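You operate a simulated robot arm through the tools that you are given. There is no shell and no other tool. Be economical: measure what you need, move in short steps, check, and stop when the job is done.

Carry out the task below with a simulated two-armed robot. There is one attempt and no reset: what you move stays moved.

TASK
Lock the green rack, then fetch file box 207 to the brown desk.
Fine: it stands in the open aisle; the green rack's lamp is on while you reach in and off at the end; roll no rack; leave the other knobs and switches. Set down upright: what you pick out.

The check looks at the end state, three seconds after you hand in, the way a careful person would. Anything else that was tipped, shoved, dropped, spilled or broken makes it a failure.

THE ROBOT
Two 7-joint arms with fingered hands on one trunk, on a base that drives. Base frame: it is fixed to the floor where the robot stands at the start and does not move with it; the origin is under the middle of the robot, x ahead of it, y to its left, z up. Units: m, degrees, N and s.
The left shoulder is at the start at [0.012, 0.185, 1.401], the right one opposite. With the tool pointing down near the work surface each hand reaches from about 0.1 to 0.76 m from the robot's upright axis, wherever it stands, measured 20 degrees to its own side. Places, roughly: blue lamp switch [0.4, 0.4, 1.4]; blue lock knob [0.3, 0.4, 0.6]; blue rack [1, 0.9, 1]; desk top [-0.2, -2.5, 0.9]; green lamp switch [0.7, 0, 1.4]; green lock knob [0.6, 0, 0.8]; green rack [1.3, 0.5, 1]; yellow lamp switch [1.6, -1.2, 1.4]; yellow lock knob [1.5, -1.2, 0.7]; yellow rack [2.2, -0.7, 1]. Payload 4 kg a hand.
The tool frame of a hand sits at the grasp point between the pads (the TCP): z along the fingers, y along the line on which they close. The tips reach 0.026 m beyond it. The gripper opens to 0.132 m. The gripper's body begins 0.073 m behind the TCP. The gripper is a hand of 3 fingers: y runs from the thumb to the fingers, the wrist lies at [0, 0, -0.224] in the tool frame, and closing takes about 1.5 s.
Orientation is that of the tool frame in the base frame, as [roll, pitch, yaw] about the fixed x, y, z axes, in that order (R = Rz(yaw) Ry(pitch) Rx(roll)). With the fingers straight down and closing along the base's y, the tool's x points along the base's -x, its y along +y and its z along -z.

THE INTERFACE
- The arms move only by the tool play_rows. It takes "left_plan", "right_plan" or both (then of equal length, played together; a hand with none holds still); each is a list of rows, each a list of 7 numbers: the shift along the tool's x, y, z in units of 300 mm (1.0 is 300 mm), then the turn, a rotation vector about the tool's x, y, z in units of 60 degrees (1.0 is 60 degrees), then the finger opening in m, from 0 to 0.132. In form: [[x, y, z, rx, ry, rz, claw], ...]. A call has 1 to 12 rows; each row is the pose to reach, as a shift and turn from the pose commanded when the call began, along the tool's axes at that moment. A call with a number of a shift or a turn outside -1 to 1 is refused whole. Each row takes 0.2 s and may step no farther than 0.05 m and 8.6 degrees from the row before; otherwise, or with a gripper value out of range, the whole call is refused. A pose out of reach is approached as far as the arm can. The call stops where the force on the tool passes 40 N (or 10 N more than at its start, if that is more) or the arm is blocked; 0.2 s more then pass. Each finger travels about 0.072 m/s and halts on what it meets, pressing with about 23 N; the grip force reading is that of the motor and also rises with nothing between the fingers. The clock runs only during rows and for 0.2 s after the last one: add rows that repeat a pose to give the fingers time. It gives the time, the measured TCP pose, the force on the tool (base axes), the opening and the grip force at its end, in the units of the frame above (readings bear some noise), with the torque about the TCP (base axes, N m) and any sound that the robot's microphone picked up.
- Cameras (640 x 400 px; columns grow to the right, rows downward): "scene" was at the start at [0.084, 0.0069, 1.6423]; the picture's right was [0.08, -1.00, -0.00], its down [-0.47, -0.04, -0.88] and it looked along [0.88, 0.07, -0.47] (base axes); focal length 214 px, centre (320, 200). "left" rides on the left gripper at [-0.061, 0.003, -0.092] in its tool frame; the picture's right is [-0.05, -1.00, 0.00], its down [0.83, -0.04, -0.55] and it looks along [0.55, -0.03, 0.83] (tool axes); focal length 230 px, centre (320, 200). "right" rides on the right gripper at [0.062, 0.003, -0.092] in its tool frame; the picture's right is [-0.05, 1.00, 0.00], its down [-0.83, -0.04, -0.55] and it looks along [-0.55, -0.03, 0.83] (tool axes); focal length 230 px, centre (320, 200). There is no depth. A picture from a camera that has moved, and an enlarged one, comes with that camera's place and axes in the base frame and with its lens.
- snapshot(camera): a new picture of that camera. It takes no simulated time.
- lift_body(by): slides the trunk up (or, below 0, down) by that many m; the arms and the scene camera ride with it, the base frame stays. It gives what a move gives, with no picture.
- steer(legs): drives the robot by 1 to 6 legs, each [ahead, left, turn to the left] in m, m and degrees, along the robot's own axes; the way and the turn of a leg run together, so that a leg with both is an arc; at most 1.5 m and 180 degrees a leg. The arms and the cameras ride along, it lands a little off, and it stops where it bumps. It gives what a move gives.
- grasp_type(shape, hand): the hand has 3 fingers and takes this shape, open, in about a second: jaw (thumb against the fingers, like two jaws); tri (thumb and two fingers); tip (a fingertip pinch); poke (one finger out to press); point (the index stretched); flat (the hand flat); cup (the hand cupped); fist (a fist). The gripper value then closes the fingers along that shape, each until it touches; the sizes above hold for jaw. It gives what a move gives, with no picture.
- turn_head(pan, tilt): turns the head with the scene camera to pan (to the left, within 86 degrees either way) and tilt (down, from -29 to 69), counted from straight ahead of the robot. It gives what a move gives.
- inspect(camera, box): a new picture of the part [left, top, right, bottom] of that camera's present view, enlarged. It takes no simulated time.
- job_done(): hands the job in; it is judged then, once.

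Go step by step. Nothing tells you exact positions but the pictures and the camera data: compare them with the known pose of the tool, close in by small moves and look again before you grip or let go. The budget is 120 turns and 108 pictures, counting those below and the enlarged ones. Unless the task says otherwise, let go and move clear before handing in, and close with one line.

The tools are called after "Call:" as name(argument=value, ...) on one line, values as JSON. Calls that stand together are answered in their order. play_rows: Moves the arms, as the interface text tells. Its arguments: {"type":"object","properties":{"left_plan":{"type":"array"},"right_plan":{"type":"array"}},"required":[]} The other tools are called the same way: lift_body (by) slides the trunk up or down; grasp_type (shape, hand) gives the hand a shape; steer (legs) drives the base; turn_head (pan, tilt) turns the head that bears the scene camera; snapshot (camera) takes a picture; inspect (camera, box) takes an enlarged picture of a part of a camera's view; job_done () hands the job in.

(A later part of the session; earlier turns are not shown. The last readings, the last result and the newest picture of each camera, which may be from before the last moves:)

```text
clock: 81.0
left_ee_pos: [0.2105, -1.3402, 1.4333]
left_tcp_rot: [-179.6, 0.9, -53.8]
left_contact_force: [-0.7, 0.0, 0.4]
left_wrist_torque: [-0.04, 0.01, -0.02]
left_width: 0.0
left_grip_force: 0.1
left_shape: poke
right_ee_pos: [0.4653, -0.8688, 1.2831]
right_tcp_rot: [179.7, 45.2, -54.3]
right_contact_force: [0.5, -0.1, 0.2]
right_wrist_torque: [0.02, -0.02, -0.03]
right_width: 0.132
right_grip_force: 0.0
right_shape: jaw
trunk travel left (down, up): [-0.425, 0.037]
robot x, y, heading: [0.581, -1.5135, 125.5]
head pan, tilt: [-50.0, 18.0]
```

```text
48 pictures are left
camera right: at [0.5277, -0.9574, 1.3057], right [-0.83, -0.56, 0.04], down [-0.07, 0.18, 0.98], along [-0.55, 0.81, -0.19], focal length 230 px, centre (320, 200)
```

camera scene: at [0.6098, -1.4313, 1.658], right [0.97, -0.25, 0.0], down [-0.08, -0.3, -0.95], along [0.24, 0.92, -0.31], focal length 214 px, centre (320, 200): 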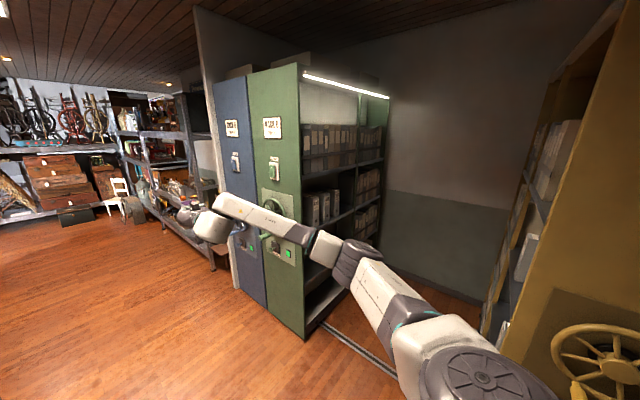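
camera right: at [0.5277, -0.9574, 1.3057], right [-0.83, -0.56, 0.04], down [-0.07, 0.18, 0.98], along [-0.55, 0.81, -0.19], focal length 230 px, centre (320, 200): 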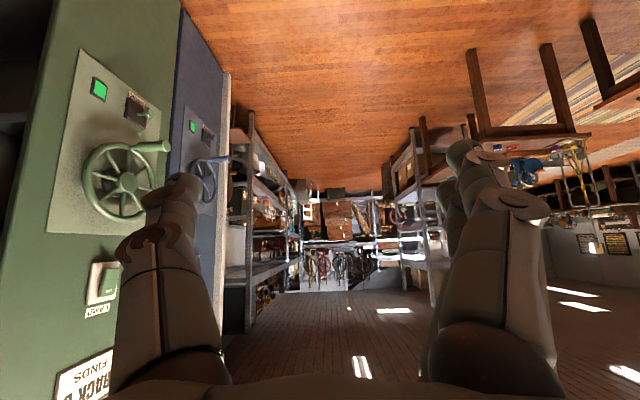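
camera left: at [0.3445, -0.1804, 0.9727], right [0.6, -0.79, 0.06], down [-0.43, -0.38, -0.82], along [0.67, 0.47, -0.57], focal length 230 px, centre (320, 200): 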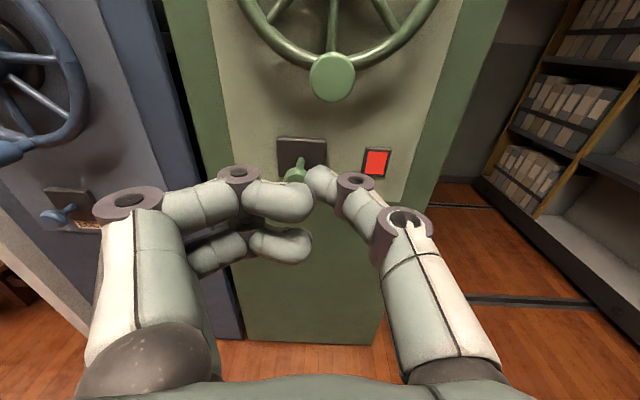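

The jaw is open now. I'll move forward and strafe right into the aisle part way, then check clearances.

Call:
steer(legs=[[0.22, 0, 0.9], [0, -0.7, 0]])

Call:
turn_head(pan=-35, tilt=25)

Call:
snapshot(camera="scene")

```text
clock: 86.2
left_ee_pos: [0.644, -0.7443, 1.4332]
left_tcp_rot: [-179.6, 0.8, -53.7]
left_contact_force: [0.1, 0.3, -1.1]
left_wrist_torque: [0.0, 0.01, 0.0]
left_width: 0.0
left_grip_force: 0.0
left_shape: poke
right_ee_pos: [0.8989, -0.2742, 1.2847]
right_tcp_rot: [179.7, 45.4, -54.3]
right_contact_force: [-1.5, -0.8, 0.1]
right_wrist_torque: [-0.01, 0.0, 0.0]
right_width: 0.1319
right_grip_force: 0.0
right_shape: jaw
trunk travel left (down, up): [-0.425, 0.037]
robot x, y, heading: [1.0147, -0.9211, 125.8]
head pan, tilt: [-50.0, 18.0]
```

```text
clock: 86.9
left_ee_pos: [0.6454, -0.7446, 1.4341]
left_tcp_rot: [-179.6, 0.9, -53.8]
left_contact_force: [0.2, 0.5, 0.5]
left_wrist_torque: [-0.01, 0.0, -0.01]
left_width: 0.0
left_grip_force: 0.0
left_shape: poke
right_ee_pos: [0.9011, -0.2731, 1.2835]
right_tcp_rot: [179.6, 45.3, -54.3]
right_contact_force: [0.4, 0.2, -0.5]
right_wrist_torque: [-0.02, 0.01, -0.01]
right_width: 0.1319
right_grip_force: 0.0
right_shape: jaw
trunk travel left (down, up): [-0.425, 0.037]
robot x, y, heading: [1.0161, -0.9159, 125.7]
head pan, tilt: [-35.0, 25.0]
```

```text
47 pictures are left
camera scene: at [1.0201, -0.8326, 1.6466], right [1.0, 0.01, 0.0], down [0.01, -0.43, -0.9], along [-0.01, 0.9, -0.43], focal length 214 px, centre (320, 200)
```

scene: 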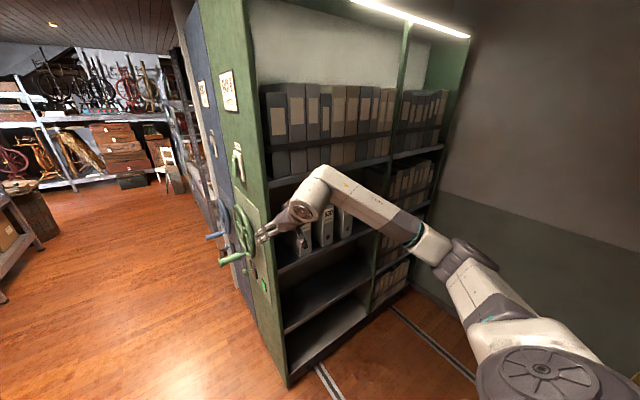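

Call:
inspect(camera="scene", box=[270, 180, 390, 280])

```text
4.00 times, centred on (330, 230) of scene
camera zoom: at [1.0201, -0.8326, 1.6466], right [1.0, 0.01, 0.0], down [0.01, -0.43, -0.9], along [-0.01, 0.9, -0.43], focal length 858 px, centre (280, 80)
```

zoom: 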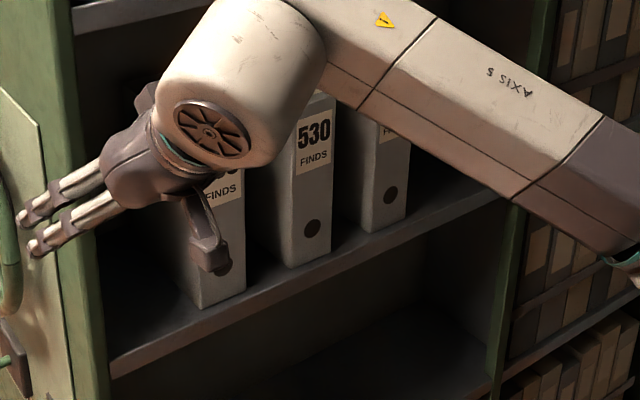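

Triangulating, box 207's spine is centred at u≈0.99, v≈0.60, width ≈0.066, z 0.987–1.22. I'll strafe right 0.427 m to line the hand up with it.

Call:
steer(legs=[[0, -0.427, 0.5]])

Call:
snapshot(camera="right")

Call:
snapshot(camera="scene")

```text
clock: 89.6
left_ee_pos: [0.9997, -0.4918, 1.4337]
left_tcp_rot: [-179.4, 0.9, -53.1]
left_contact_force: [-0.3, -0.9, 0.4]
left_wrist_torque: [0.0, -0.03, -0.02]
left_width: 0.0001
left_grip_force: 0.2
left_shape: poke
right_ee_pos: [1.2496, -0.0167, 1.2842]
right_tcp_rot: [179.7, 45.3, -53.4]
right_contact_force: [-0.9, 0.4, 0.5]
right_wrist_torque: [0.01, 0.0, -0.02]
right_width: 0.132
right_grip_force: 0.0
right_shape: jaw
trunk travel left (down, up): [-0.425, 0.037]
robot x, y, heading: [1.3727, -0.6594, 126.4]
head pan, tilt: [-35.0, 25.0]
```

```text
45 pictures are left
camera right: at [1.3119, -0.105, 1.3061], right [-0.82, -0.57, 0.04], down [-0.08, 0.18, 0.98], along [-0.56, 0.8, -0.19], focal length 230 px, centre (320, 200)
```

right: 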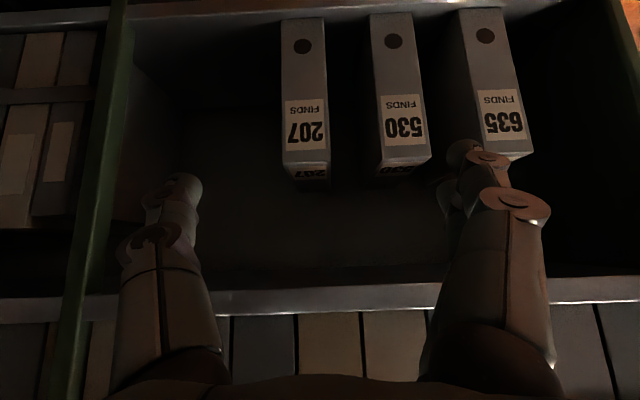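

```text
44 pictures are left
camera scene: at [1.3751, -0.5746, 1.6466], right [1.0, 0.02, 0.0], down [0.01, -0.42, -0.91], along [-0.02, 0.9, -0.43], focal length 214 px, centre (320, 200)
```

scene: 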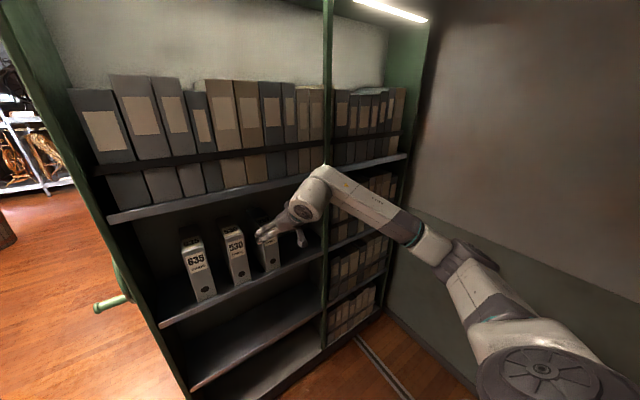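

The hand camera clearly shows 207 nearly straight ahead, about 1.8 cm to the right of my centre line. I'll narrow the jaw to 0.10, drop to grip height and shift right.

Call:
play_rows(right_plan=[[0.09, -0.02, 0.09, 0, 0, 0, 0.1], [0.18, -0.04, 0.18, 0, 0, 0, 0.1], [0.27, -0.06, 0.267, 0, 0, 0, 0.1], [0.27, -0.06, 0.267, 0, 0, 0, 0.1]])

Call:
snapshot(camera="right")

```text
clock: 90.6
left_ee_pos: [1.0007, -0.4912, 1.4334]
left_tcp_rot: [-179.6, 0.9, -53.0]
left_contact_force: [-0.4, -0.4, -0.1]
left_wrist_torque: [0.0, 0.01, 0.01]
left_width: 0.0
left_grip_force: 0.0
left_shape: poke
right_ee_pos: [1.2625, -0.0051, 1.169]
right_tcp_rot: [179.6, 45.3, -53.5]
right_contact_force: [0.1, 1.0, -0.4]
right_wrist_torque: [0.0, 0.03, 0.0]
right_width: 0.1003
right_grip_force: 0.1
right_shape: jaw
trunk travel left (down, up): [-0.425, 0.037]
robot x, y, heading: [1.3756, -0.6566, 126.4]
head pan, tilt: [-35.0, 25.0]
```

```text
43 pictures are left
camera right: at [1.3258, -0.0937, 1.1902], right [-0.82, -0.57, 0.04], down [-0.08, 0.18, 0.98], along [-0.56, 0.8, -0.19], focal length 230 px, centre (320, 200)
```

right: 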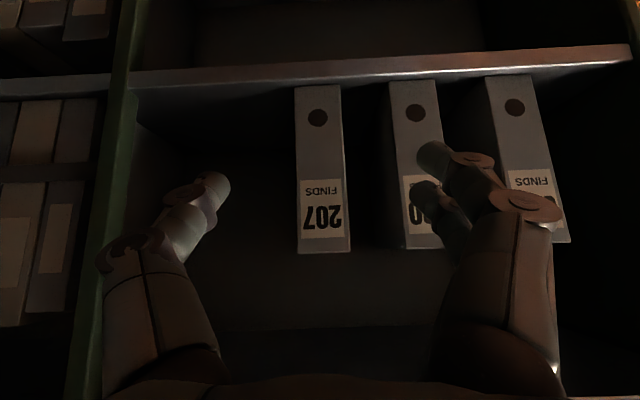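

The hand is centred on 207 with the fingers clear on both sides. I'll go forward 11 cm and check again.

Call:
play_rows(right_plan=[[-0.09, 0, 0.09, 0, 0, 0, 0.1], [-0.18, 0, 0.18, 0, 0, 0, 0.1], [-0.26, 0, 0.26, 0, 0, 0, 0.1], [-0.26, 0, 0.26, 0, 0, 0, 0.1]])

Call:
snapshot(camera="right")

```text
clock: 91.6
left_ee_pos: [1.0013, -0.4899, 1.4348]
left_tcp_rot: [-179.5, 0.8, -53.0]
left_contact_force: [0.1, 0.1, -0.9]
left_wrist_torque: [0.0, 0.0, -0.03]
left_width: 0.0
left_grip_force: 0.2
left_shape: poke
right_ee_pos: [1.1982, 0.0838, 1.1702]
right_tcp_rot: [179.6, 45.2, -53.6]
right_contact_force: [0.0, -0.6, 0.4]
right_wrist_torque: [-0.03, 0.01, -0.01]
right_width: 0.1001
right_grip_force: 0.0
right_shape: jaw
trunk travel left (down, up): [-0.425, 0.037]
robot x, y, heading: [1.3766, -0.6587, 126.4]
head pan, tilt: [-35.0, 25.0]
```

```text
42 pictures are left
camera right: at [1.2619, -0.0046, 1.1913], right [-0.82, -0.57, 0.04], down [-0.08, 0.18, 0.98], along [-0.56, 0.8, -0.19], focal length 230 px, centre (320, 200)
```

right: 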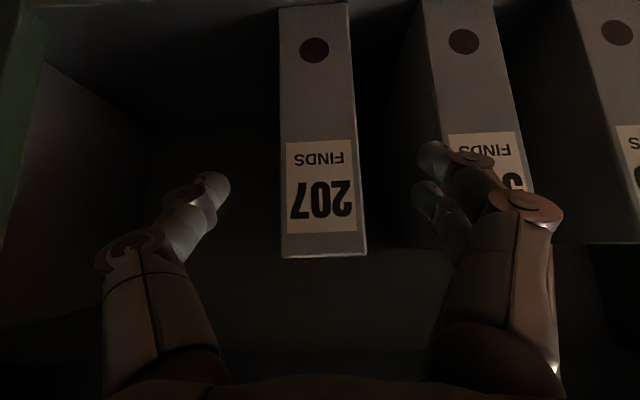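

Still aligned. The finger is near box 530, so I'll narrow the jaw to 0.086 and advance the last 8 cm.

Call:
play_rows(right_plan=[[0, -0.005, 0, 0, 0, 0, 0.086], [0, -0.005, 0, 0, 0, 0, 0.086], [-0.06, -0.005, 0.06, 0, 0, 0, 0.086], [-0.12, -0.005, 0.12, 0, 0, 0, 0.086], [-0.18, -0.005, 0.18, 0, 0, 0, 0.086]])

Call:
snapshot(camera="right")

```text
clock: 92.8
left_ee_pos: [1.0002, -0.489, 1.4347]
left_tcp_rot: [-179.7, 0.9, -53.0]
left_contact_force: [0.2, -0.2, -0.7]
left_wrist_torque: [0.0, -0.01, -0.04]
left_width: 0.0
left_grip_force: 0.0
left_shape: poke
right_ee_pos: [1.1532, 0.1478, 1.1706]
right_tcp_rot: [179.8, 45.3, -53.5]
right_contact_force: [0.1, -1.0, 0.4]
right_wrist_torque: [0.03, -0.02, -0.01]
right_width: 0.0864
right_grip_force: 0.1
right_shape: jaw
trunk travel left (down, up): [-0.425, 0.037]
robot x, y, heading: [1.3796, -0.66, 126.4]
head pan, tilt: [-35.0, 25.0]
```

```text
41 pictures are left
camera right: at [1.2175, 0.059, 1.192], right [-0.82, -0.57, 0.04], down [-0.08, 0.18, 0.98], along [-0.56, 0.8, -0.19], focal length 230 px, centre (320, 200)
```

right: 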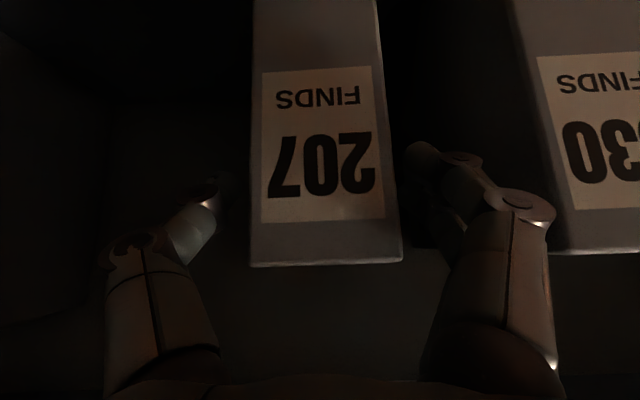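

The fingers straddle 207 with no contact. Closing now.

Call:
play_rows(right_plan=[[0, 0, 0, 0, 0, 0, 0.07], [0, 0, 0, 0, 0, 0, 0.05], [0, 0, 0, 0, 0, 0, 0.03], [0, 0, 0, 0, 0, 0, 0.01], [0, 0, 0, 0, 0, 0, 0], [0, 0, 0, 0, 0, 0, 0], [0, 0, 0, 0, 0, 0, 0], [0, 0, 0, 0, 0, 0, 0]])

Call:
play_rows(right_plan=[[-0.012, 0, -0.012, 0, 0, 0, 0], [-0.024, 0, -0.024, 0, 0, 0, 0], [-0.035, 0, -0.035, 0, 0, 0, 0], [-0.047, 0, -0.047, 0, 0, 0, 0], [-0.047, 0, -0.047, 0, 0, 0, 0]])

Call:
snapshot(camera="right")

Call:
inspect(camera="scene", box=[170, 170, 340, 320])

```text
clock: 94.6
left_ee_pos: [1.0011, -0.4889, 1.4329]
left_tcp_rot: [-179.6, 0.9, -53.0]
left_contact_force: [0.6, 0.2, 0.4]
left_wrist_torque: [0.04, 0.0, -0.02]
left_width: 0.0
left_grip_force: 0.1
left_shape: poke
right_ee_pos: [1.1541, 0.1473, 1.1706]
right_tcp_rot: [179.6, 45.3, -53.5]
right_contact_force: [-1.6, 1.0, 0.5]
right_wrist_torque: [-0.03, 0.04, 0.03]
right_width: 0.0596
right_grip_force: 23.3
right_shape: jaw
trunk travel left (down, up): [-0.425, 0.037]
robot x, y, heading: [1.3741, -0.6587, 126.4]
head pan, tilt: [-35.0, 25.0]
```

```text
clock: 95.8
left_ee_pos: [1.0014, -0.4894, 1.4336]
left_tcp_rot: [-179.6, 0.8, -52.9]
left_contact_force: [-0.8, 0.2, 0.5]
left_wrist_torque: [0.0, -0.03, -0.01]
left_width: 0.0
left_grip_force: 0.0
left_shape: poke
right_ee_pos: [1.1543, 0.147, 1.1902]
right_tcp_rot: [179.6, 45.1, -53.6]
right_contact_force: [-0.1, 0.1, -8.8]
right_wrist_torque: [-0.24, -0.17, -0.01]
right_width: 0.0598
right_grip_force: 22.8
right_shape: jaw
trunk travel left (down, up): [-0.425, 0.037]
robot x, y, heading: [1.3725, -0.6582, 126.5]
head pan, tilt: [-35.0, 25.0]
```

```text
40 pictures are left
camera right: at [1.2175, 0.0584, 1.2124], right [-0.82, -0.57, 0.04], down [-0.08, 0.18, 0.98], along [-0.56, 0.8, -0.19], focal length 230 px, centre (320, 200)
```

right: 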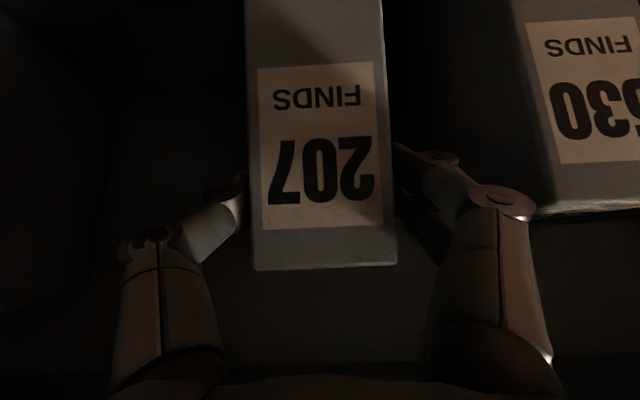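

```text
2.67 times, centred on (255, 245) of scene
camera zoom: at [1.3764, -0.5716, 1.6464], right [1.0, 0.02, 0.0], down [0.01, -0.43, -0.9], along [-0.02, 0.9, -0.43], focal length 572 px, centre (493, 80)
```

zoom: 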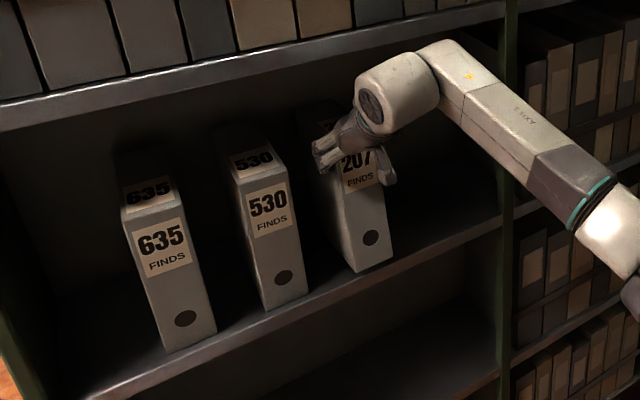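

The box lifts cleanly at about 9 N with no slip, and the neighbours are untouched. I'll pull it straight out.

Call:
play_rows(right_plan=[[0.09, 0, -0.09, 0, 0, 0, 0], [0.19, 0, -0.19, 0, 0, 0, 0], [0.29, 0, -0.29, 0, 0, 0, 0], [0.39, 0, -0.39, 0, 0, 0, 0], [0.49, 0, -0.49, 0, 0, 0, 0], [0.59, 0, -0.59, 0, 0, 0, 0], [0.68, 0, -0.68, 0, 0, 0, 0]])

Call:
snapshot(camera="scene")

```text
clock: 97.4
left_ee_pos: [1.0012, -0.4902, 1.4343]
left_tcp_rot: [-179.7, 0.9, -53.1]
left_contact_force: [-0.6, 0.4, -0.2]
left_wrist_torque: [0.04, -0.01, -0.02]
left_width: 0.0
left_grip_force: 0.1
left_shape: poke
right_ee_pos: [1.3221, -0.0846, 1.1868]
right_tcp_rot: [179.7, 45.3, -53.5]
right_contact_force: [0.3, -0.6, -10.0]
right_wrist_torque: [-0.16, -0.11, 0.01]
right_width: 0.0594
right_grip_force: 23.1
right_shape: jaw
trunk travel left (down, up): [-0.425, 0.037]
robot x, y, heading: [1.3741, -0.6601, 125.9]
head pan, tilt: [-35.0, 25.0]
```

```text
38 pictures are left
camera scene: at [1.3774, -0.5731, 1.6465], right [1.0, 0.02, 0.0], down [0.01, -0.43, -0.9], along [-0.02, 0.9, -0.43], focal length 214 px, centre (320, 200)
```

scene: 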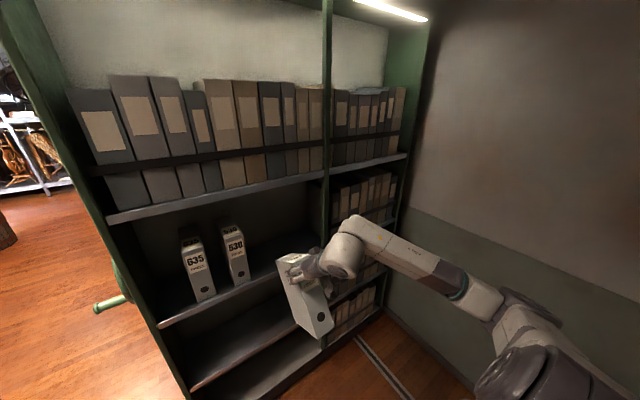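

The box is out in the aisle. I'll check that its rear clears the shelf.

Call:
inspect(camera="scene", box=[240, 210, 380, 350])

Call:
snapshot(camera="left")

```text
2.86 times, centred on (310, 280) of scene
camera zoom: at [1.3774, -0.5731, 1.6465], right [1.0, 0.02, 0.0], down [0.01, -0.43, -0.9], along [-0.02, 0.9, -0.43], focal length 613 px, centre (349, -29)
```

zoom: 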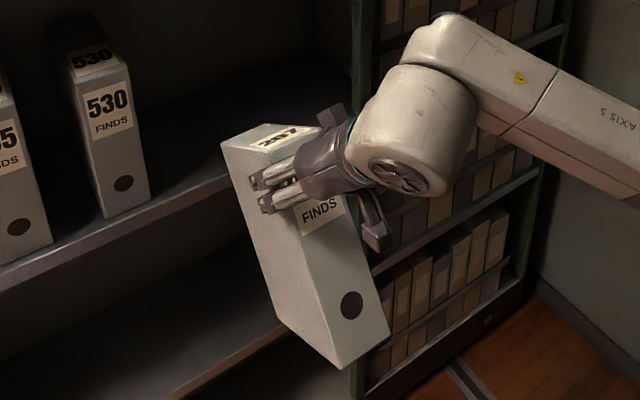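

```text
36 pictures are left
camera left: at [0.962, -0.4438, 1.5248], right [0.77, 0.64, 0.01], down [0.54, -0.65, 0.54], along [0.35, -0.41, -0.84], focal length 230 px, centre (320, 200)
```

left: 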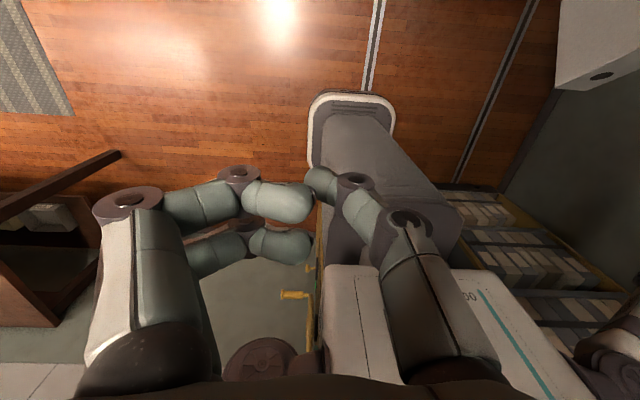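

The box's rear is clear of the shelf by about 15 cm. I'll strafe left out of the aisle and then look toward the desk.

Call:
steer(legs=[[0, 0.65, 0], [0, 0.65, 0]])

Call:
turn_head(pan=86, tilt=25)

Call:
snapshot(camera="scene")

Call:
snapshot(camera="right")

```text
clock: 104.3
left_ee_pos: [-0.0484, -1.2799, 1.4328]
left_tcp_rot: [-179.6, 0.8, -52.5]
left_contact_force: [0.9, 1.0, 0.4]
left_wrist_torque: [0.02, 0.01, -0.02]
left_width: 0.0
left_grip_force: 0.0
left_shape: poke
right_ee_pos: [0.2687, -0.8699, 1.1859]
right_tcp_rot: [179.5, 45.2, -53.0]
right_contact_force: [-0.3, 0.4, -9.9]
right_wrist_torque: [-0.13, -0.07, 0.01]
right_width: 0.0597
right_grip_force: 23.4
right_shape: jaw
trunk travel left (down, up): [-0.425, 0.037]
robot x, y, heading: [0.3259, -1.4457, 126.8]
head pan, tilt: [-35.0, 25.0]
```

```text
clock: 106.3
left_ee_pos: [-0.0494, -1.2805, 1.4328]
left_tcp_rot: [-179.6, 0.9, -52.6]
left_contact_force: [-0.1, 1.0, -0.1]
left_wrist_torque: [0.0, 0.01, 0.0]
left_width: 0.0001
left_grip_force: 0.1
left_shape: poke
right_ee_pos: [0.2679, -0.8713, 1.1863]
right_tcp_rot: [179.7, 45.2, -53.0]
right_contact_force: [-0.5, 0.3, -9.7]
right_wrist_torque: [-0.16, -0.05, 0.02]
right_width: 0.0597
right_grip_force: 23.1
right_shape: jaw
trunk travel left (down, up): [-0.425, 0.037]
robot x, y, heading: [0.3257, -1.4425, 126.8]
head pan, tilt: [85.9, 25.0]
```

```text
35 pictures are left
camera scene: at [0.2535, -1.5011, 1.6469], right [-0.54, 0.84, -0.01], down [0.36, 0.23, -0.91], along [-0.76, -0.49, -0.42], focal length 214 px, centre (320, 200)
```

scene: 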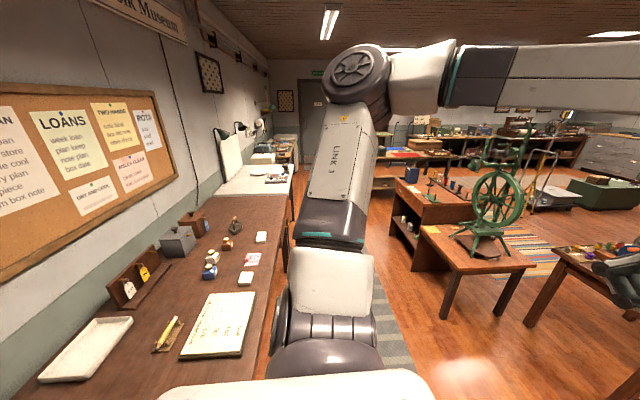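

```text
34 pictures are left
camera right: at [0.3327, -0.9586, 1.2073], right [-0.82, -0.58, 0.04], down [-0.08, 0.18, 0.98], along [-0.57, 0.8, -0.19], focal length 230 px, centre (320, 200)
```

right: 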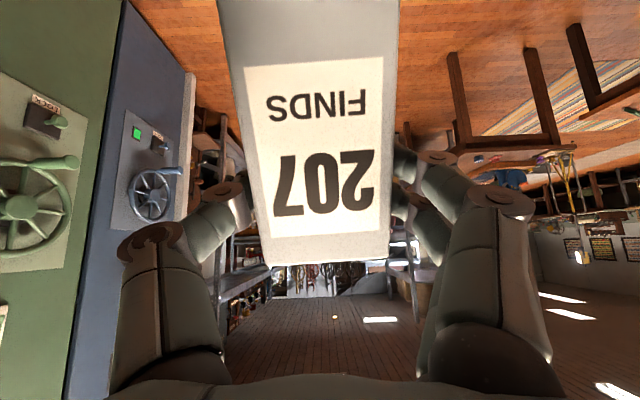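

Box 207 is held upright. The brown desk runs along the wall behind me, with its front edge at v≈1.52 and its near end around u≈-1.05, and it has items on it. I'll move away from the desk, turn 180° right to face it and look for a free spot.

Call:
steer(legs=[[0.45, 0, 0], [0, 0, -90], [0, 0, -90]])

Call:
turn_head(pan=-30, tilt=30)

Call:
snapshot(camera="scene")

```text
clock: 116.7
left_ee_pos: [0.4267, -1.2406, 1.4327]
left_tcp_rot: [-179.6, 0.7, 128.3]
left_contact_force: [-0.2, -1.1, -0.3]
left_wrist_torque: [-0.01, 0.01, 0.0]
left_width: 0.0001
left_grip_force: 0.1
left_shape: poke
right_ee_pos: [0.1134, -1.654, 1.1862]
right_tcp_rot: [179.6, 45.2, 127.8]
right_contact_force: [0.4, 0.1, -9.7]
right_wrist_torque: [0.14, 0.08, -0.02]
right_width: 0.0593
right_grip_force: 22.9
right_shape: jaw
trunk travel left (down, up): [-0.425, 0.037]
robot x, y, heading: [0.0446, -1.0773, -52.3]
head pan, tilt: [85.9, 25.0]
```

```text
clock: 118.7
left_ee_pos: [0.4265, -1.242, 1.4332]
left_tcp_rot: [-179.6, 0.8, 128.3]
left_contact_force: [-0.5, 0.9, 0.5]
left_wrist_torque: [0.01, -0.01, -0.02]
left_width: 0.0
left_grip_force: 0.0
left_shape: poke
right_ee_pos: [0.1131, -1.6542, 1.1867]
right_tcp_rot: [179.6, 45.2, 127.7]
right_contact_force: [1.1, -0.4, -10.8]
right_wrist_torque: [0.14, 0.05, 0.01]
right_width: 0.0594
right_grip_force: 23.6
right_shape: jaw
trunk travel left (down, up): [-0.425, 0.037]
robot x, y, heading: [0.0486, -1.0772, -52.6]
head pan, tilt: [-30.0, 30.0]
```

```text
33 pictures are left
camera scene: at [0.0567, -1.1657, 1.6385], right [-0.99, -0.13, 0.0], down [-0.07, 0.5, -0.86], along [0.11, -0.86, -0.5], focal length 214 px, centre (320, 200)
```

scene: 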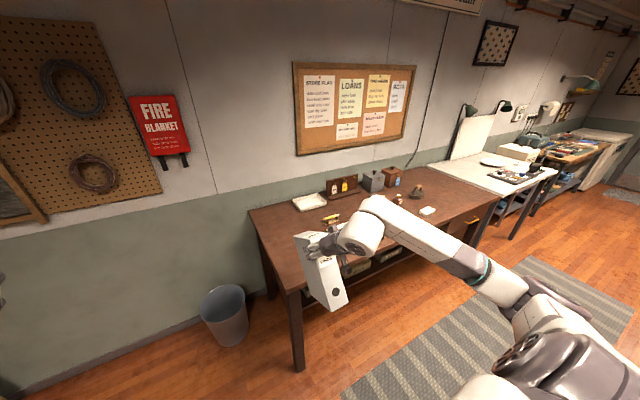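

The desk's near-left area (u≈-0.83 to -1.1, v 1.5 to 2.0) is free. I'll bring the box to about u -0.96, v 1.70 by moving the base a little and then extending the arm.

Call:
steer(legs=[[0.12, -0.075, -1]])

Call:
play_rows(right_plan=[[-0.09, 0, 0.09, 0, 0, 0, 0], [-0.18, 0, 0.18, 0, 0, 0, 0], [-0.28, 0, 0.28, 0, 0, 0, 0], [-0.38, 0, 0.38, 0, 0, 0, 0], [-0.45, 0, 0.45, 0, 0, 0, 0]])

Call:
snapshot(camera="scene")

Call:
snapshot(camera="right")

```text
clock: 120.0
left_ee_pos: [0.4398, -1.3882, 1.4339]
left_tcp_rot: [-179.5, 0.9, 127.6]
left_contact_force: [0.3, 2.1, -0.4]
left_wrist_torque: [0.01, 0.0, 0.02]
left_width: 0.0
left_grip_force: 0.0
left_shape: poke
right_ee_pos: [0.122, -1.7979, 1.1859]
right_tcp_rot: [179.7, 45.2, 127.1]
right_contact_force: [-0.4, 1.0, -9.9]
right_wrist_torque: [0.22, 0.12, -0.02]
right_width: 0.0593
right_grip_force: 23.0
right_shape: jaw
trunk travel left (down, up): [-0.425, 0.037]
robot x, y, heading: [0.0643, -1.2216, -53.2]
head pan, tilt: [-30.0, 30.0]
```

```text
clock: 121.2
left_ee_pos: [0.4418, -1.3912, 1.434]
left_tcp_rot: [-179.7, 0.8, 127.6]
left_contact_force: [1.0, 0.4, 0.3]
left_wrist_torque: [-0.01, 0.0, 0.02]
left_width: 0.0003
left_grip_force: 0.0
left_shape: poke
right_ee_pos: [0.2385, -1.9502, 1.1838]
right_tcp_rot: [179.7, 44.9, 127.1]
right_contact_force: [0.3, 0.1, -10.3]
right_wrist_torque: [0.16, 0.12, -0.03]
right_width: 0.0593
right_grip_force: 22.9
right_shape: jaw
trunk travel left (down, up): [-0.425, 0.037]
robot x, y, heading: [0.064, -1.2229, -52.9]
head pan, tilt: [-30.0, 30.0]
```

```text
32 pictures are left
camera scene: at [0.0735, -1.3112, 1.6384], right [-0.99, -0.12, 0.0], down [-0.06, 0.5, -0.86], along [0.1, -0.86, -0.5], focal length 214 px, centre (320, 200)
```

scene: 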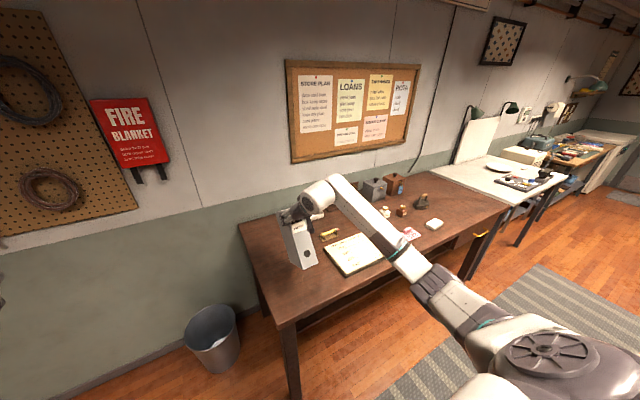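

```text
31 pictures are left
camera right: at [0.1766, -1.8621, 1.2058], right [0.82, 0.58, 0.04], down [0.08, -0.18, 0.98], along [0.57, -0.8, -0.2], focal length 230 px, centre (320, 200)
```

right: 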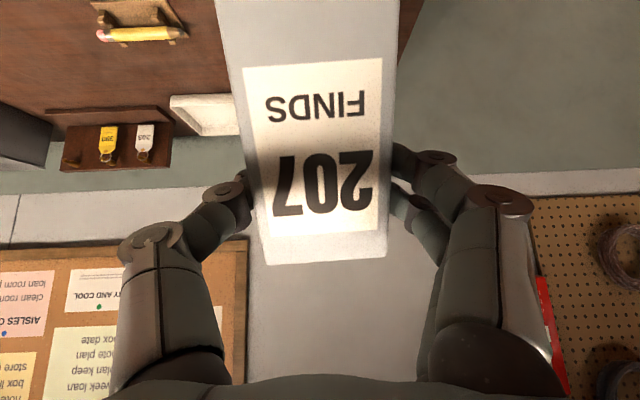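

Call:
inspect(camera="scene", box=[220, 170, 400, 340])

```text
2.35 times, centred on (310, 255) of scene
camera zoom: at [0.0735, -1.3112, 1.6384], right [-0.99, -0.12, 0.0], down [-0.06, 0.5, -0.86], along [0.1, -0.86, -0.5], focal length 505 px, centre (344, 71)
```

zoom: 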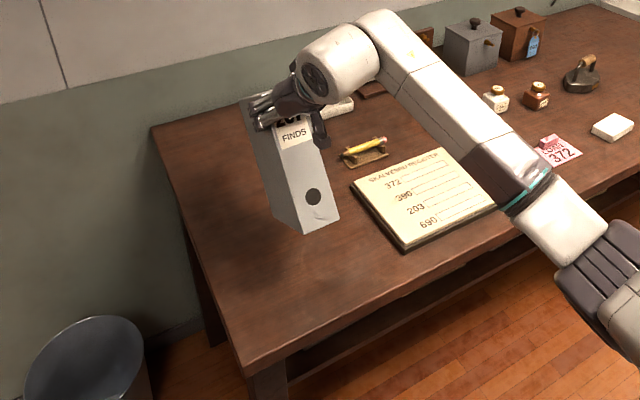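

The spot is clear. I'll lower straight down 7.5 cm, then go finely.

Call:
play_rows(right_plan=[[0.047, 0, 0.047, 0, 0, 0, 0], [0.094, 0, 0.094, 0, 0, 0, 0], [0.14, 0, 0.14, 0, 0, 0, 0], [0.177, 0, 0.177, 0, 0, 0, 0]])

Call:
inspect(camera="scene", box=[240, 170, 360, 300])

```text
clock: 122.2
left_ee_pos: [0.4395, -1.3872, 1.4338]
left_tcp_rot: [-179.6, 1.0, 127.6]
left_contact_force: [0.9, 0.2, -0.6]
left_wrist_torque: [-0.02, 0.0, -0.03]
left_width: 0.0001
left_grip_force: 0.0
left_shape: poke
right_ee_pos: [0.2374, -1.9491, 1.1171]
right_tcp_rot: [179.5, 45.8, 127.0]
right_contact_force: [-2.6, 0.7, 8.3]
right_wrist_torque: [-0.05, -0.01, -0.03]
right_width: 0.0591
right_grip_force: 23.1
right_shape: jaw
trunk travel left (down, up): [-0.425, 0.037]
robot x, y, heading: [0.064, -1.2239, -53.1]
head pan, tilt: [-30.0, 30.0]
```

```text
3.08 times, centred on (300, 235) of scene
camera zoom: at [0.0699, -1.307, 1.639], right [-0.99, -0.12, 0.0], down [-0.06, 0.5, -0.86], along [0.1, -0.86, -0.5], focal length 660 px, centre (382, 92)
```

zoom: 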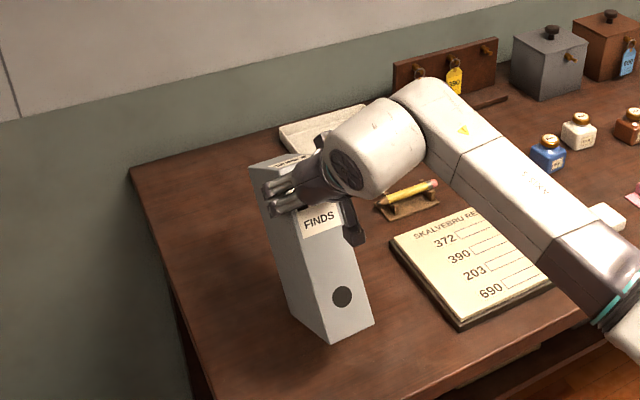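

It has touched down (the force reversed at TCP z 1.117). I'll relieve the press slightly and open the fingers slowly.

Call:
play_rows(right_plan=[[-0.012, 0, -0.012, 0, 0, 0, 0.0], [-0.012, 0, -0.012, 0, 0, 0, 0.045], [-0.012, 0, -0.012, 0, 0, 0, 0.06], [-0.012, 0, -0.012, 0, 0, 0, 0.07], [-0.012, 0, -0.012, 0, 0, 0, 0.086], [-0.012, 0, -0.012, 0, 0, 0, 0.1], [-0.012, 0, -0.012, 0, 0, 0, 0.1]])

Call:
snapshot(camera="right")

```text
clock: 123.8
left_ee_pos: [0.4399, -1.3902, 1.4336]
left_tcp_rot: [-179.6, 0.9, 127.5]
left_contact_force: [0.2, -0.7, 0.1]
left_wrist_torque: [0.02, 0.02, -0.01]
left_width: 0.0
left_grip_force: 0.1
left_shape: poke
right_ee_pos: [0.2381, -1.9497, 1.1154]
right_tcp_rot: [179.6, 45.2, 127.1]
right_contact_force: [-0.4, 0.0, 0.5]
right_wrist_torque: [-0.01, -0.02, 0.01]
right_width: 0.0999
right_grip_force: 0.2
right_shape: jaw
trunk travel left (down, up): [-0.425, 0.037]
robot x, y, heading: [0.0615, -1.2228, -53.2]
head pan, tilt: [-30.0, 30.0]
```

```text
28 pictures are left
camera right: at [0.175, -1.8612, 1.1371], right [0.82, 0.58, 0.04], down [0.08, -0.18, 0.98], along [0.57, -0.8, -0.19], focal length 230 px, centre (320, 200)
```

right: 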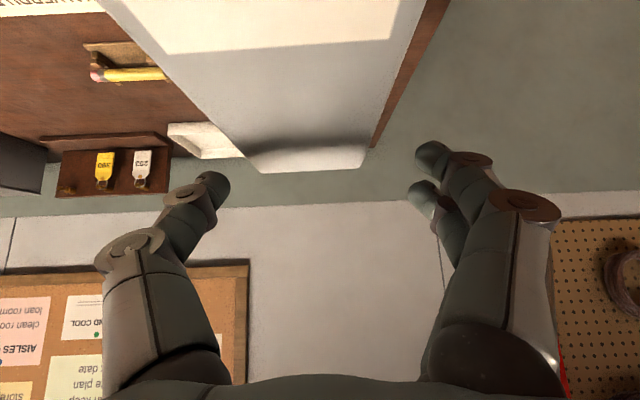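

The box looks different after release. Checking from the head camera at once.

Call:
inspect(camera="scene", box=[220, 170, 360, 310])

```text
2.86 times, centred on (290, 240) of scene
camera zoom: at [0.0717, -1.3097, 1.6385], right [-0.99, -0.12, 0.0], down [-0.06, 0.5, -0.86], along [0.1, -0.86, -0.5], focal length 613 px, centre (406, 86)
```

zoom: 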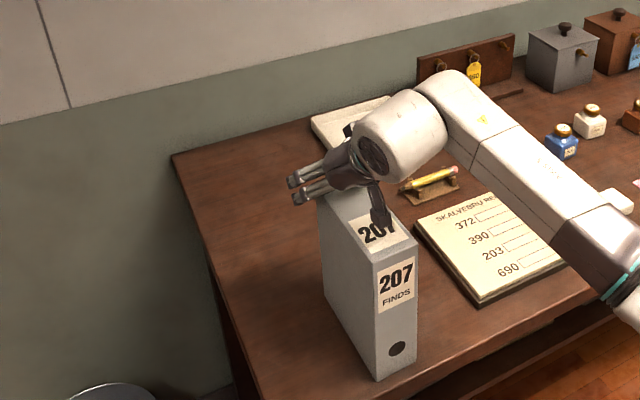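

Box 207 is standing upright on the desk; it had hung tilted in the grip and settled flat. The fingers aren't touching it, so I'll lift the hand straight up and check.

Call:
play_rows(right_plan=[[-0.06, 0, -0.06, 0, 0, 0, 0.1], [-0.14, 0, -0.14, 0, 0, 0, 0.1], [-0.24, 0, -0.24, 0, 0, 0, 0.1], [-0.35, 0, -0.35, 0, 0, 0, 0.1], [-0.45, 0, -0.45, 0, 0, 0, 0.1]])

Call:
inspect(camera="scene", box=[220, 170, 360, 310])

Call:
snapshot(camera="right")

```text
clock: 125.0
left_ee_pos: [0.4413, -1.3896, 1.4332]
left_tcp_rot: [-179.5, 1.0, 127.6]
left_contact_force: [0.5, -0.3, 0.3]
left_wrist_torque: [0.02, -0.01, 0.04]
left_width: 0.0002
left_grip_force: 0.1
left_shape: poke
right_ee_pos: [0.2409, -1.9486, 1.3081]
right_tcp_rot: [179.7, 45.1, 127.2]
right_contact_force: [0.1, -0.6, -0.1]
right_wrist_torque: [0.01, -0.03, 0.0]
right_width: 0.0996
right_grip_force: 0.0
right_shape: jaw
trunk travel left (down, up): [-0.425, 0.037]
robot x, y, heading: [0.0615, -1.2266, -53.2]
head pan, tilt: [-30.0, 30.0]
```

```text
2.86 times, centred on (290, 240) of scene
camera zoom: at [0.0717, -1.3088, 1.6386], right [-0.99, -0.12, 0.0], down [-0.06, 0.5, -0.86], along [0.1, -0.86, -0.5], focal length 613 px, centre (406, 86)
```

zoom: 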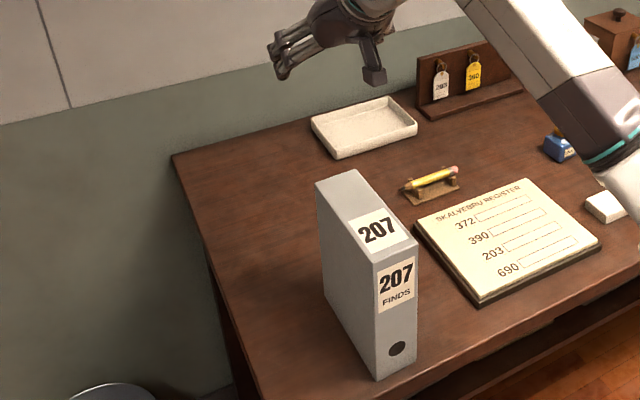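

```text
25 pictures are left
camera right: at [0.1775, -1.8591, 1.3297], right [0.82, 0.58, 0.04], down [0.08, -0.18, 0.98], along [0.57, -0.8, -0.19], focal length 230 px, centre (320, 200)
```

right: 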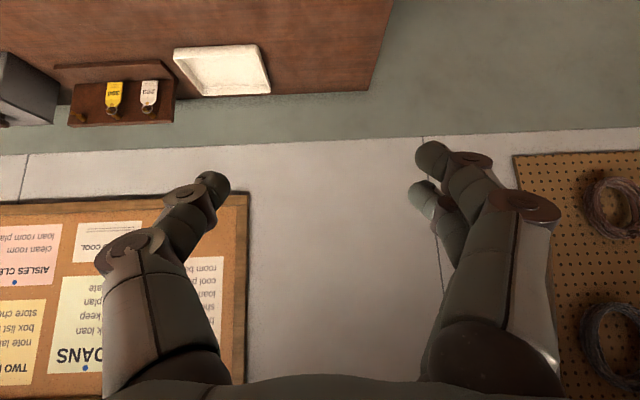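

Box 207 stands upright and free on the brown desk, clear of the register. Next is the lamp: I'll back away, set the right hand to poke, turn to the green panel and line up.

Call:
steer(legs=[[-0.4, 0, 0], [0, 0, 90], [0, 0.54, 0]])

Call:
grasp_type(hand="right", shape="poke")

Call:
play_rows(right_plan=[[-0.03, 0, -0.01, 0, -0.13, 0, 0], [-0.06, 0, -0.03, 0, -0.26, 0, 0], [-0.09, 0, -0.06, 0, -0.39, 0, 0], [-0.12, 0, -0.09, 0, -0.52, 0, 0], [-0.15, 0, -0.11, 0, -0.64, 0, 0]])

Call:
snapshot(camera="right")

```text
clock: 134.1
left_ee_pos: [-0.3146, -0.0888, 1.4342]
left_tcp_rot: [-179.6, 0.8, -144.0]
left_contact_force: [0.5, -0.3, 0.4]
left_wrist_torque: [0.01, 0.02, -0.01]
left_width: 0.0
left_grip_force: 0.0
left_shape: poke
right_ee_pos: [0.2387, -0.3041, 1.3071]
right_tcp_rot: [179.4, 45.2, -144.6]
right_contact_force: [0.9, 0.3, -0.3]
right_wrist_torque: [0.02, 0.0, 0.0]
right_width: 0.0998
right_grip_force: 0.1
right_shape: jaw
trunk travel left (down, up): [-0.425, 0.037]
robot x, y, heading: [-0.4929, -0.4584, 35.3]
head pan, tilt: [-30.0, 30.0]
```

```text
clock: 135.0
left_ee_pos: [-0.3167, -0.0873, 1.4326]
left_tcp_rot: [-179.5, 0.7, -144.1]
left_contact_force: [-0.3, 0.0, 0.3]
left_wrist_torque: [-0.01, 0.03, -0.01]
left_width: 0.0002
left_grip_force: 0.1
left_shape: poke
right_ee_pos: [0.2371, -0.3035, 1.3083]
right_tcp_rot: [179.6, 45.2, -144.5]
right_contact_force: [-0.3, -0.5, 0.0]
right_wrist_torque: [0.01, -0.01, -0.03]
right_width: 0.0001
right_grip_force: 0.0
right_shape: poke
trunk travel left (down, up): [-0.425, 0.037]
robot x, y, heading: [-0.4924, -0.4599, 35.1]
head pan, tilt: [-30.0, 30.0]
```

```text
clock: 136.2
left_ee_pos: [-0.3154, -0.0878, 1.4345]
left_tcp_rot: [-179.7, 0.8, -144.0]
left_contact_force: [-1.0, 0.4, 0.6]
left_wrist_torque: [0.0, 0.02, -0.01]
left_width: 0.0
left_grip_force: 0.0
left_shape: poke
right_ee_pos: [0.2434, -0.2999, 1.362]
right_tcp_rot: [177.6, 83.7, -146.7]
right_contact_force: [0.6, 0.6, -1.2]
right_wrist_torque: [0.0, 0.0, -0.01]
right_width: 0.0001
right_grip_force: 0.1
right_shape: poke
trunk travel left (down, up): [-0.425, 0.037]
robot x, y, heading: [-0.4957, -0.4623, 35.3]
head pan, tilt: [-30.0, 30.0]
```

```text
24 pictures are left
camera right: at [0.1618, -0.3544, 1.3107], right [-0.58, 0.81, 0.06], down [-0.35, -0.31, 0.89], along [0.74, 0.49, 0.46], focal length 230 px, centre (320, 200)
```

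right: 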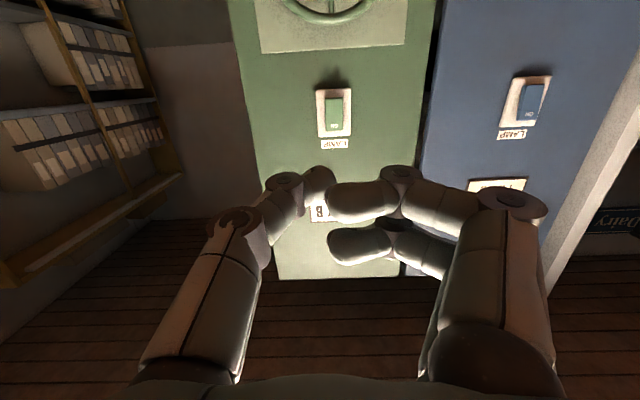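

The hand is level at z 1.362 and nearly lined up. I'll correct heading and drive forward 0.40 m to stop about 9 cm short of the rocker.

Call:
steer(legs=[[0, 0.008, 1.1], [0.4, 0, 0]])

Call:
snapshot(camera="right")

```text
clock: 139.0
left_ee_pos: [-0.0019, 0.1635, 1.4344]
left_tcp_rot: [-179.6, 1.1, -142.6]
left_contact_force: [0.3, -0.1, 0.1]
left_wrist_torque: [0.0, -0.06, -0.01]
left_width: 0.0001
left_grip_force: 0.1
left_shape: poke
right_ee_pos: [0.562, -0.0347, 1.3623]
right_tcp_rot: [177.6, 83.7, -145.3]
right_contact_force: [-0.3, -0.6, 0.7]
right_wrist_torque: [-0.02, 0.0, 0.02]
right_width: 0.0001
right_grip_force: 0.1
right_shape: poke
trunk travel left (down, up): [-0.425, 0.037]
robot x, y, heading: [-0.1708, -0.2067, 36.8]
head pan, tilt: [-30.0, 30.0]
```

```text
23 pictures are left
camera right: at [0.4813, -0.0907, 1.3114], right [-0.6, 0.8, 0.06], down [-0.34, -0.32, 0.89], along [0.73, 0.51, 0.46], focal length 230 px, centre (320, 200)
```

right: 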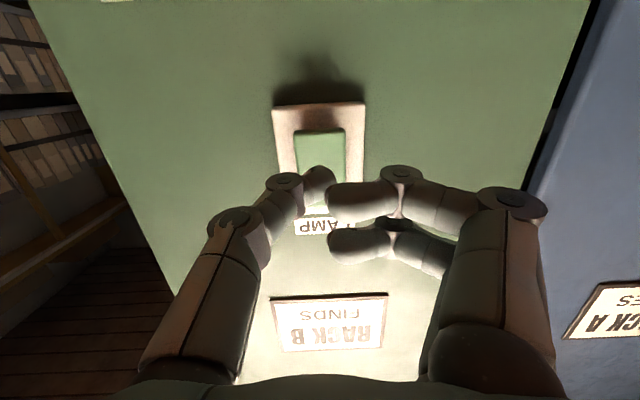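

The hand is centred on the rocker. I'll drop to z≈1.343 so the fingertips meet its lower end, and press forward.

Call:
play_rows(right_plan=[[0.04, 0, 0.05, 0, 0, 0, 0], [0.045, 0, 0.11, 0, 0, 0, 0], [0.042, 0, 0.16, 0, 0, 0, 0], [0.04, 0, 0.2, 0, 0, 0, 0], [0.037, 0, 0.23, 0, 0, 0, 0], [0.034, 0, 0.26, 0, 0, 0, 0], [0.031, 0, 0.29, 0, 0, 0, 0], [0.028, 0, 0.32, 0, 0, 0, 0], [0.025, 0, 0.35, 0, 0, 0, 0], [0.022, 0, 0.38, 0, 0, 0, 0], [0.02, 0, 0.4, 0, 0, 0, 0]])

Call:
snapshot(camera="right")

```text
clock: 141.4
left_ee_pos: [-0.0065, 0.1585, 1.4357]
left_tcp_rot: [-179.6, 1.2, -142.9]
left_contact_force: [0.3, 0.2, 0.9]
left_wrist_torque: [-0.03, 0.01, 0.01]
left_width: 0.0
left_grip_force: 0.1
left_shape: poke
right_ee_pos: [0.6524, 0.0265, 1.3413]
right_tcp_rot: [177.3, 83.5, -146.0]
right_contact_force: [-24.8, -24.5, -1.0]
right_wrist_torque: [0.18, -0.06, 0.2]
right_width: 0.0
right_grip_force: 0.0
right_shape: poke
trunk travel left (down, up): [-0.425, 0.037]
robot x, y, heading: [-0.1658, -0.21, 36.1]
head pan, tilt: [-30.0, 30.0]
stopped in row 11 (right hand): the force on the tool passed its limit at 43 N (the readings are from after the stop); the commanded pose is now the measured one
```

```text
22 pictures are left
camera right: at [0.5718, -0.0294, 1.2909], right [-0.59, 0.8, 0.06], down [-0.34, -0.31, 0.89], along [0.73, 0.51, 0.46], focal length 230 px, centre (320, 200)
```

right: 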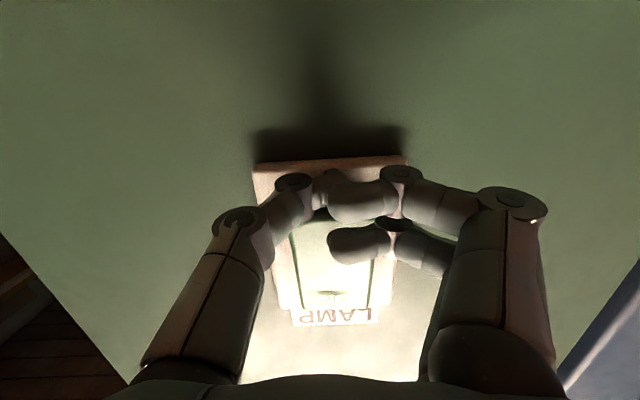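

Pressed to the 43 N limit at z≈1.341. I'll pull back and check the rocker and the lamp strip.

Call:
play_rows(right_plan=[[0, 0, -0.1, 0, 0, 0, 0], [0, 0, -0.25, 0, 0, 0, 0], [0, -0.1, -0.38, 0, 0, 0, 0], [0, -0.25, -0.4, 0, 0, 0, 0], [0, -0.4, -0.4, 0, 0, 0, 0]])

Call:
snapshot(camera="right")

Call:
turn_head(pan=-15, tilt=10)

Call:
snapshot(camera="scene")

```text
clock: 142.6
left_ee_pos: [-0.0001, 0.1618, 1.4345]
left_tcp_rot: [-179.6, 1.0, -142.8]
left_contact_force: [0.1, 0.0, 0.5]
left_wrist_torque: [0.03, -0.02, 0.01]
left_width: 0.0002
left_grip_force: 0.0
left_shape: poke
right_ee_pos: [0.636, -0.1372, 1.347]
right_tcp_rot: [177.5, 83.2, -145.6]
right_contact_force: [-0.7, -0.3, -0.3]
right_wrist_torque: [-0.01, 0.0, -0.01]
right_width: 0.0001
right_grip_force: 0.1
right_shape: poke
trunk travel left (down, up): [-0.425, 0.037]
robot x, y, heading: [-0.1695, -0.2084, 36.3]
head pan, tilt: [-30.0, 30.0]
```

```text
21 pictures are left
camera right: at [0.5547, -0.194, 1.2984], right [-0.59, 0.8, 0.06], down [-0.33, -0.31, 0.89], along [0.73, 0.51, 0.45], focal length 230 px, centre (320, 200)
```

right: 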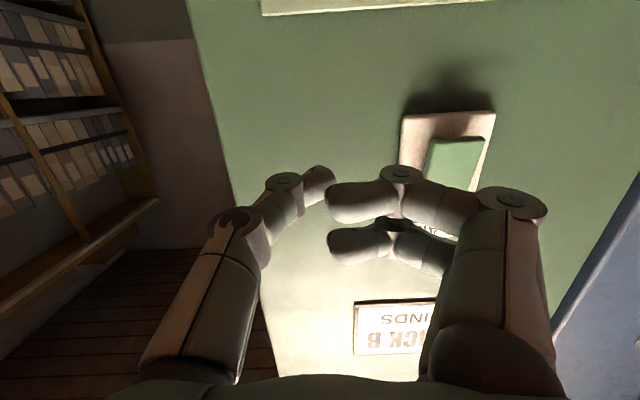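

```text
clock: 143.4
left_ee_pos: [-0.002, 0.1635, 1.4342]
left_tcp_rot: [-179.6, 0.9, -142.8]
left_contact_force: [0.2, 0.4, 0.5]
left_wrist_torque: [-0.04, 0.01, 0.03]
left_width: 0.0
left_grip_force: 0.1
left_shape: poke
right_ee_pos: [0.6333, -0.1365, 1.3486]
right_tcp_rot: [178.2, 83.1, -145.0]
right_contact_force: [0.3, 0.5, 0.6]
right_wrist_torque: [-0.01, -0.03, -0.01]
right_width: 0.0002
right_grip_force: 0.1
right_shape: poke
trunk travel left (down, up): [-0.425, 0.037]
robot x, y, heading: [-0.1688, -0.2059, 36.5]
head pan, tilt: [-15.0, 10.0]
```

```text
20 pictures are left
camera scene: at [-0.0876, -0.1806, 1.6708], right [0.37, -0.93, 0.0], down [-0.17, -0.07, -0.98], along [0.92, 0.36, -0.18], focal length 214 px, centre (320, 200)
```

scene: 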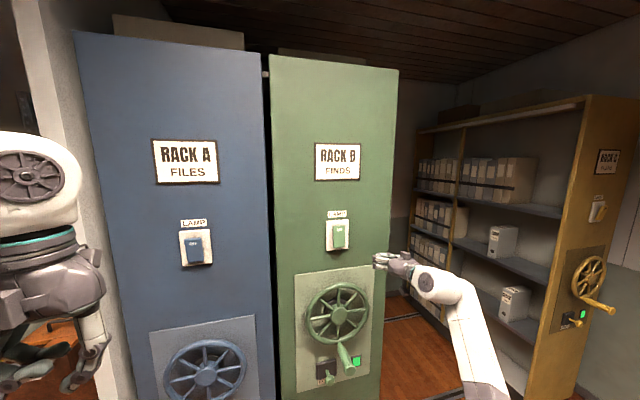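

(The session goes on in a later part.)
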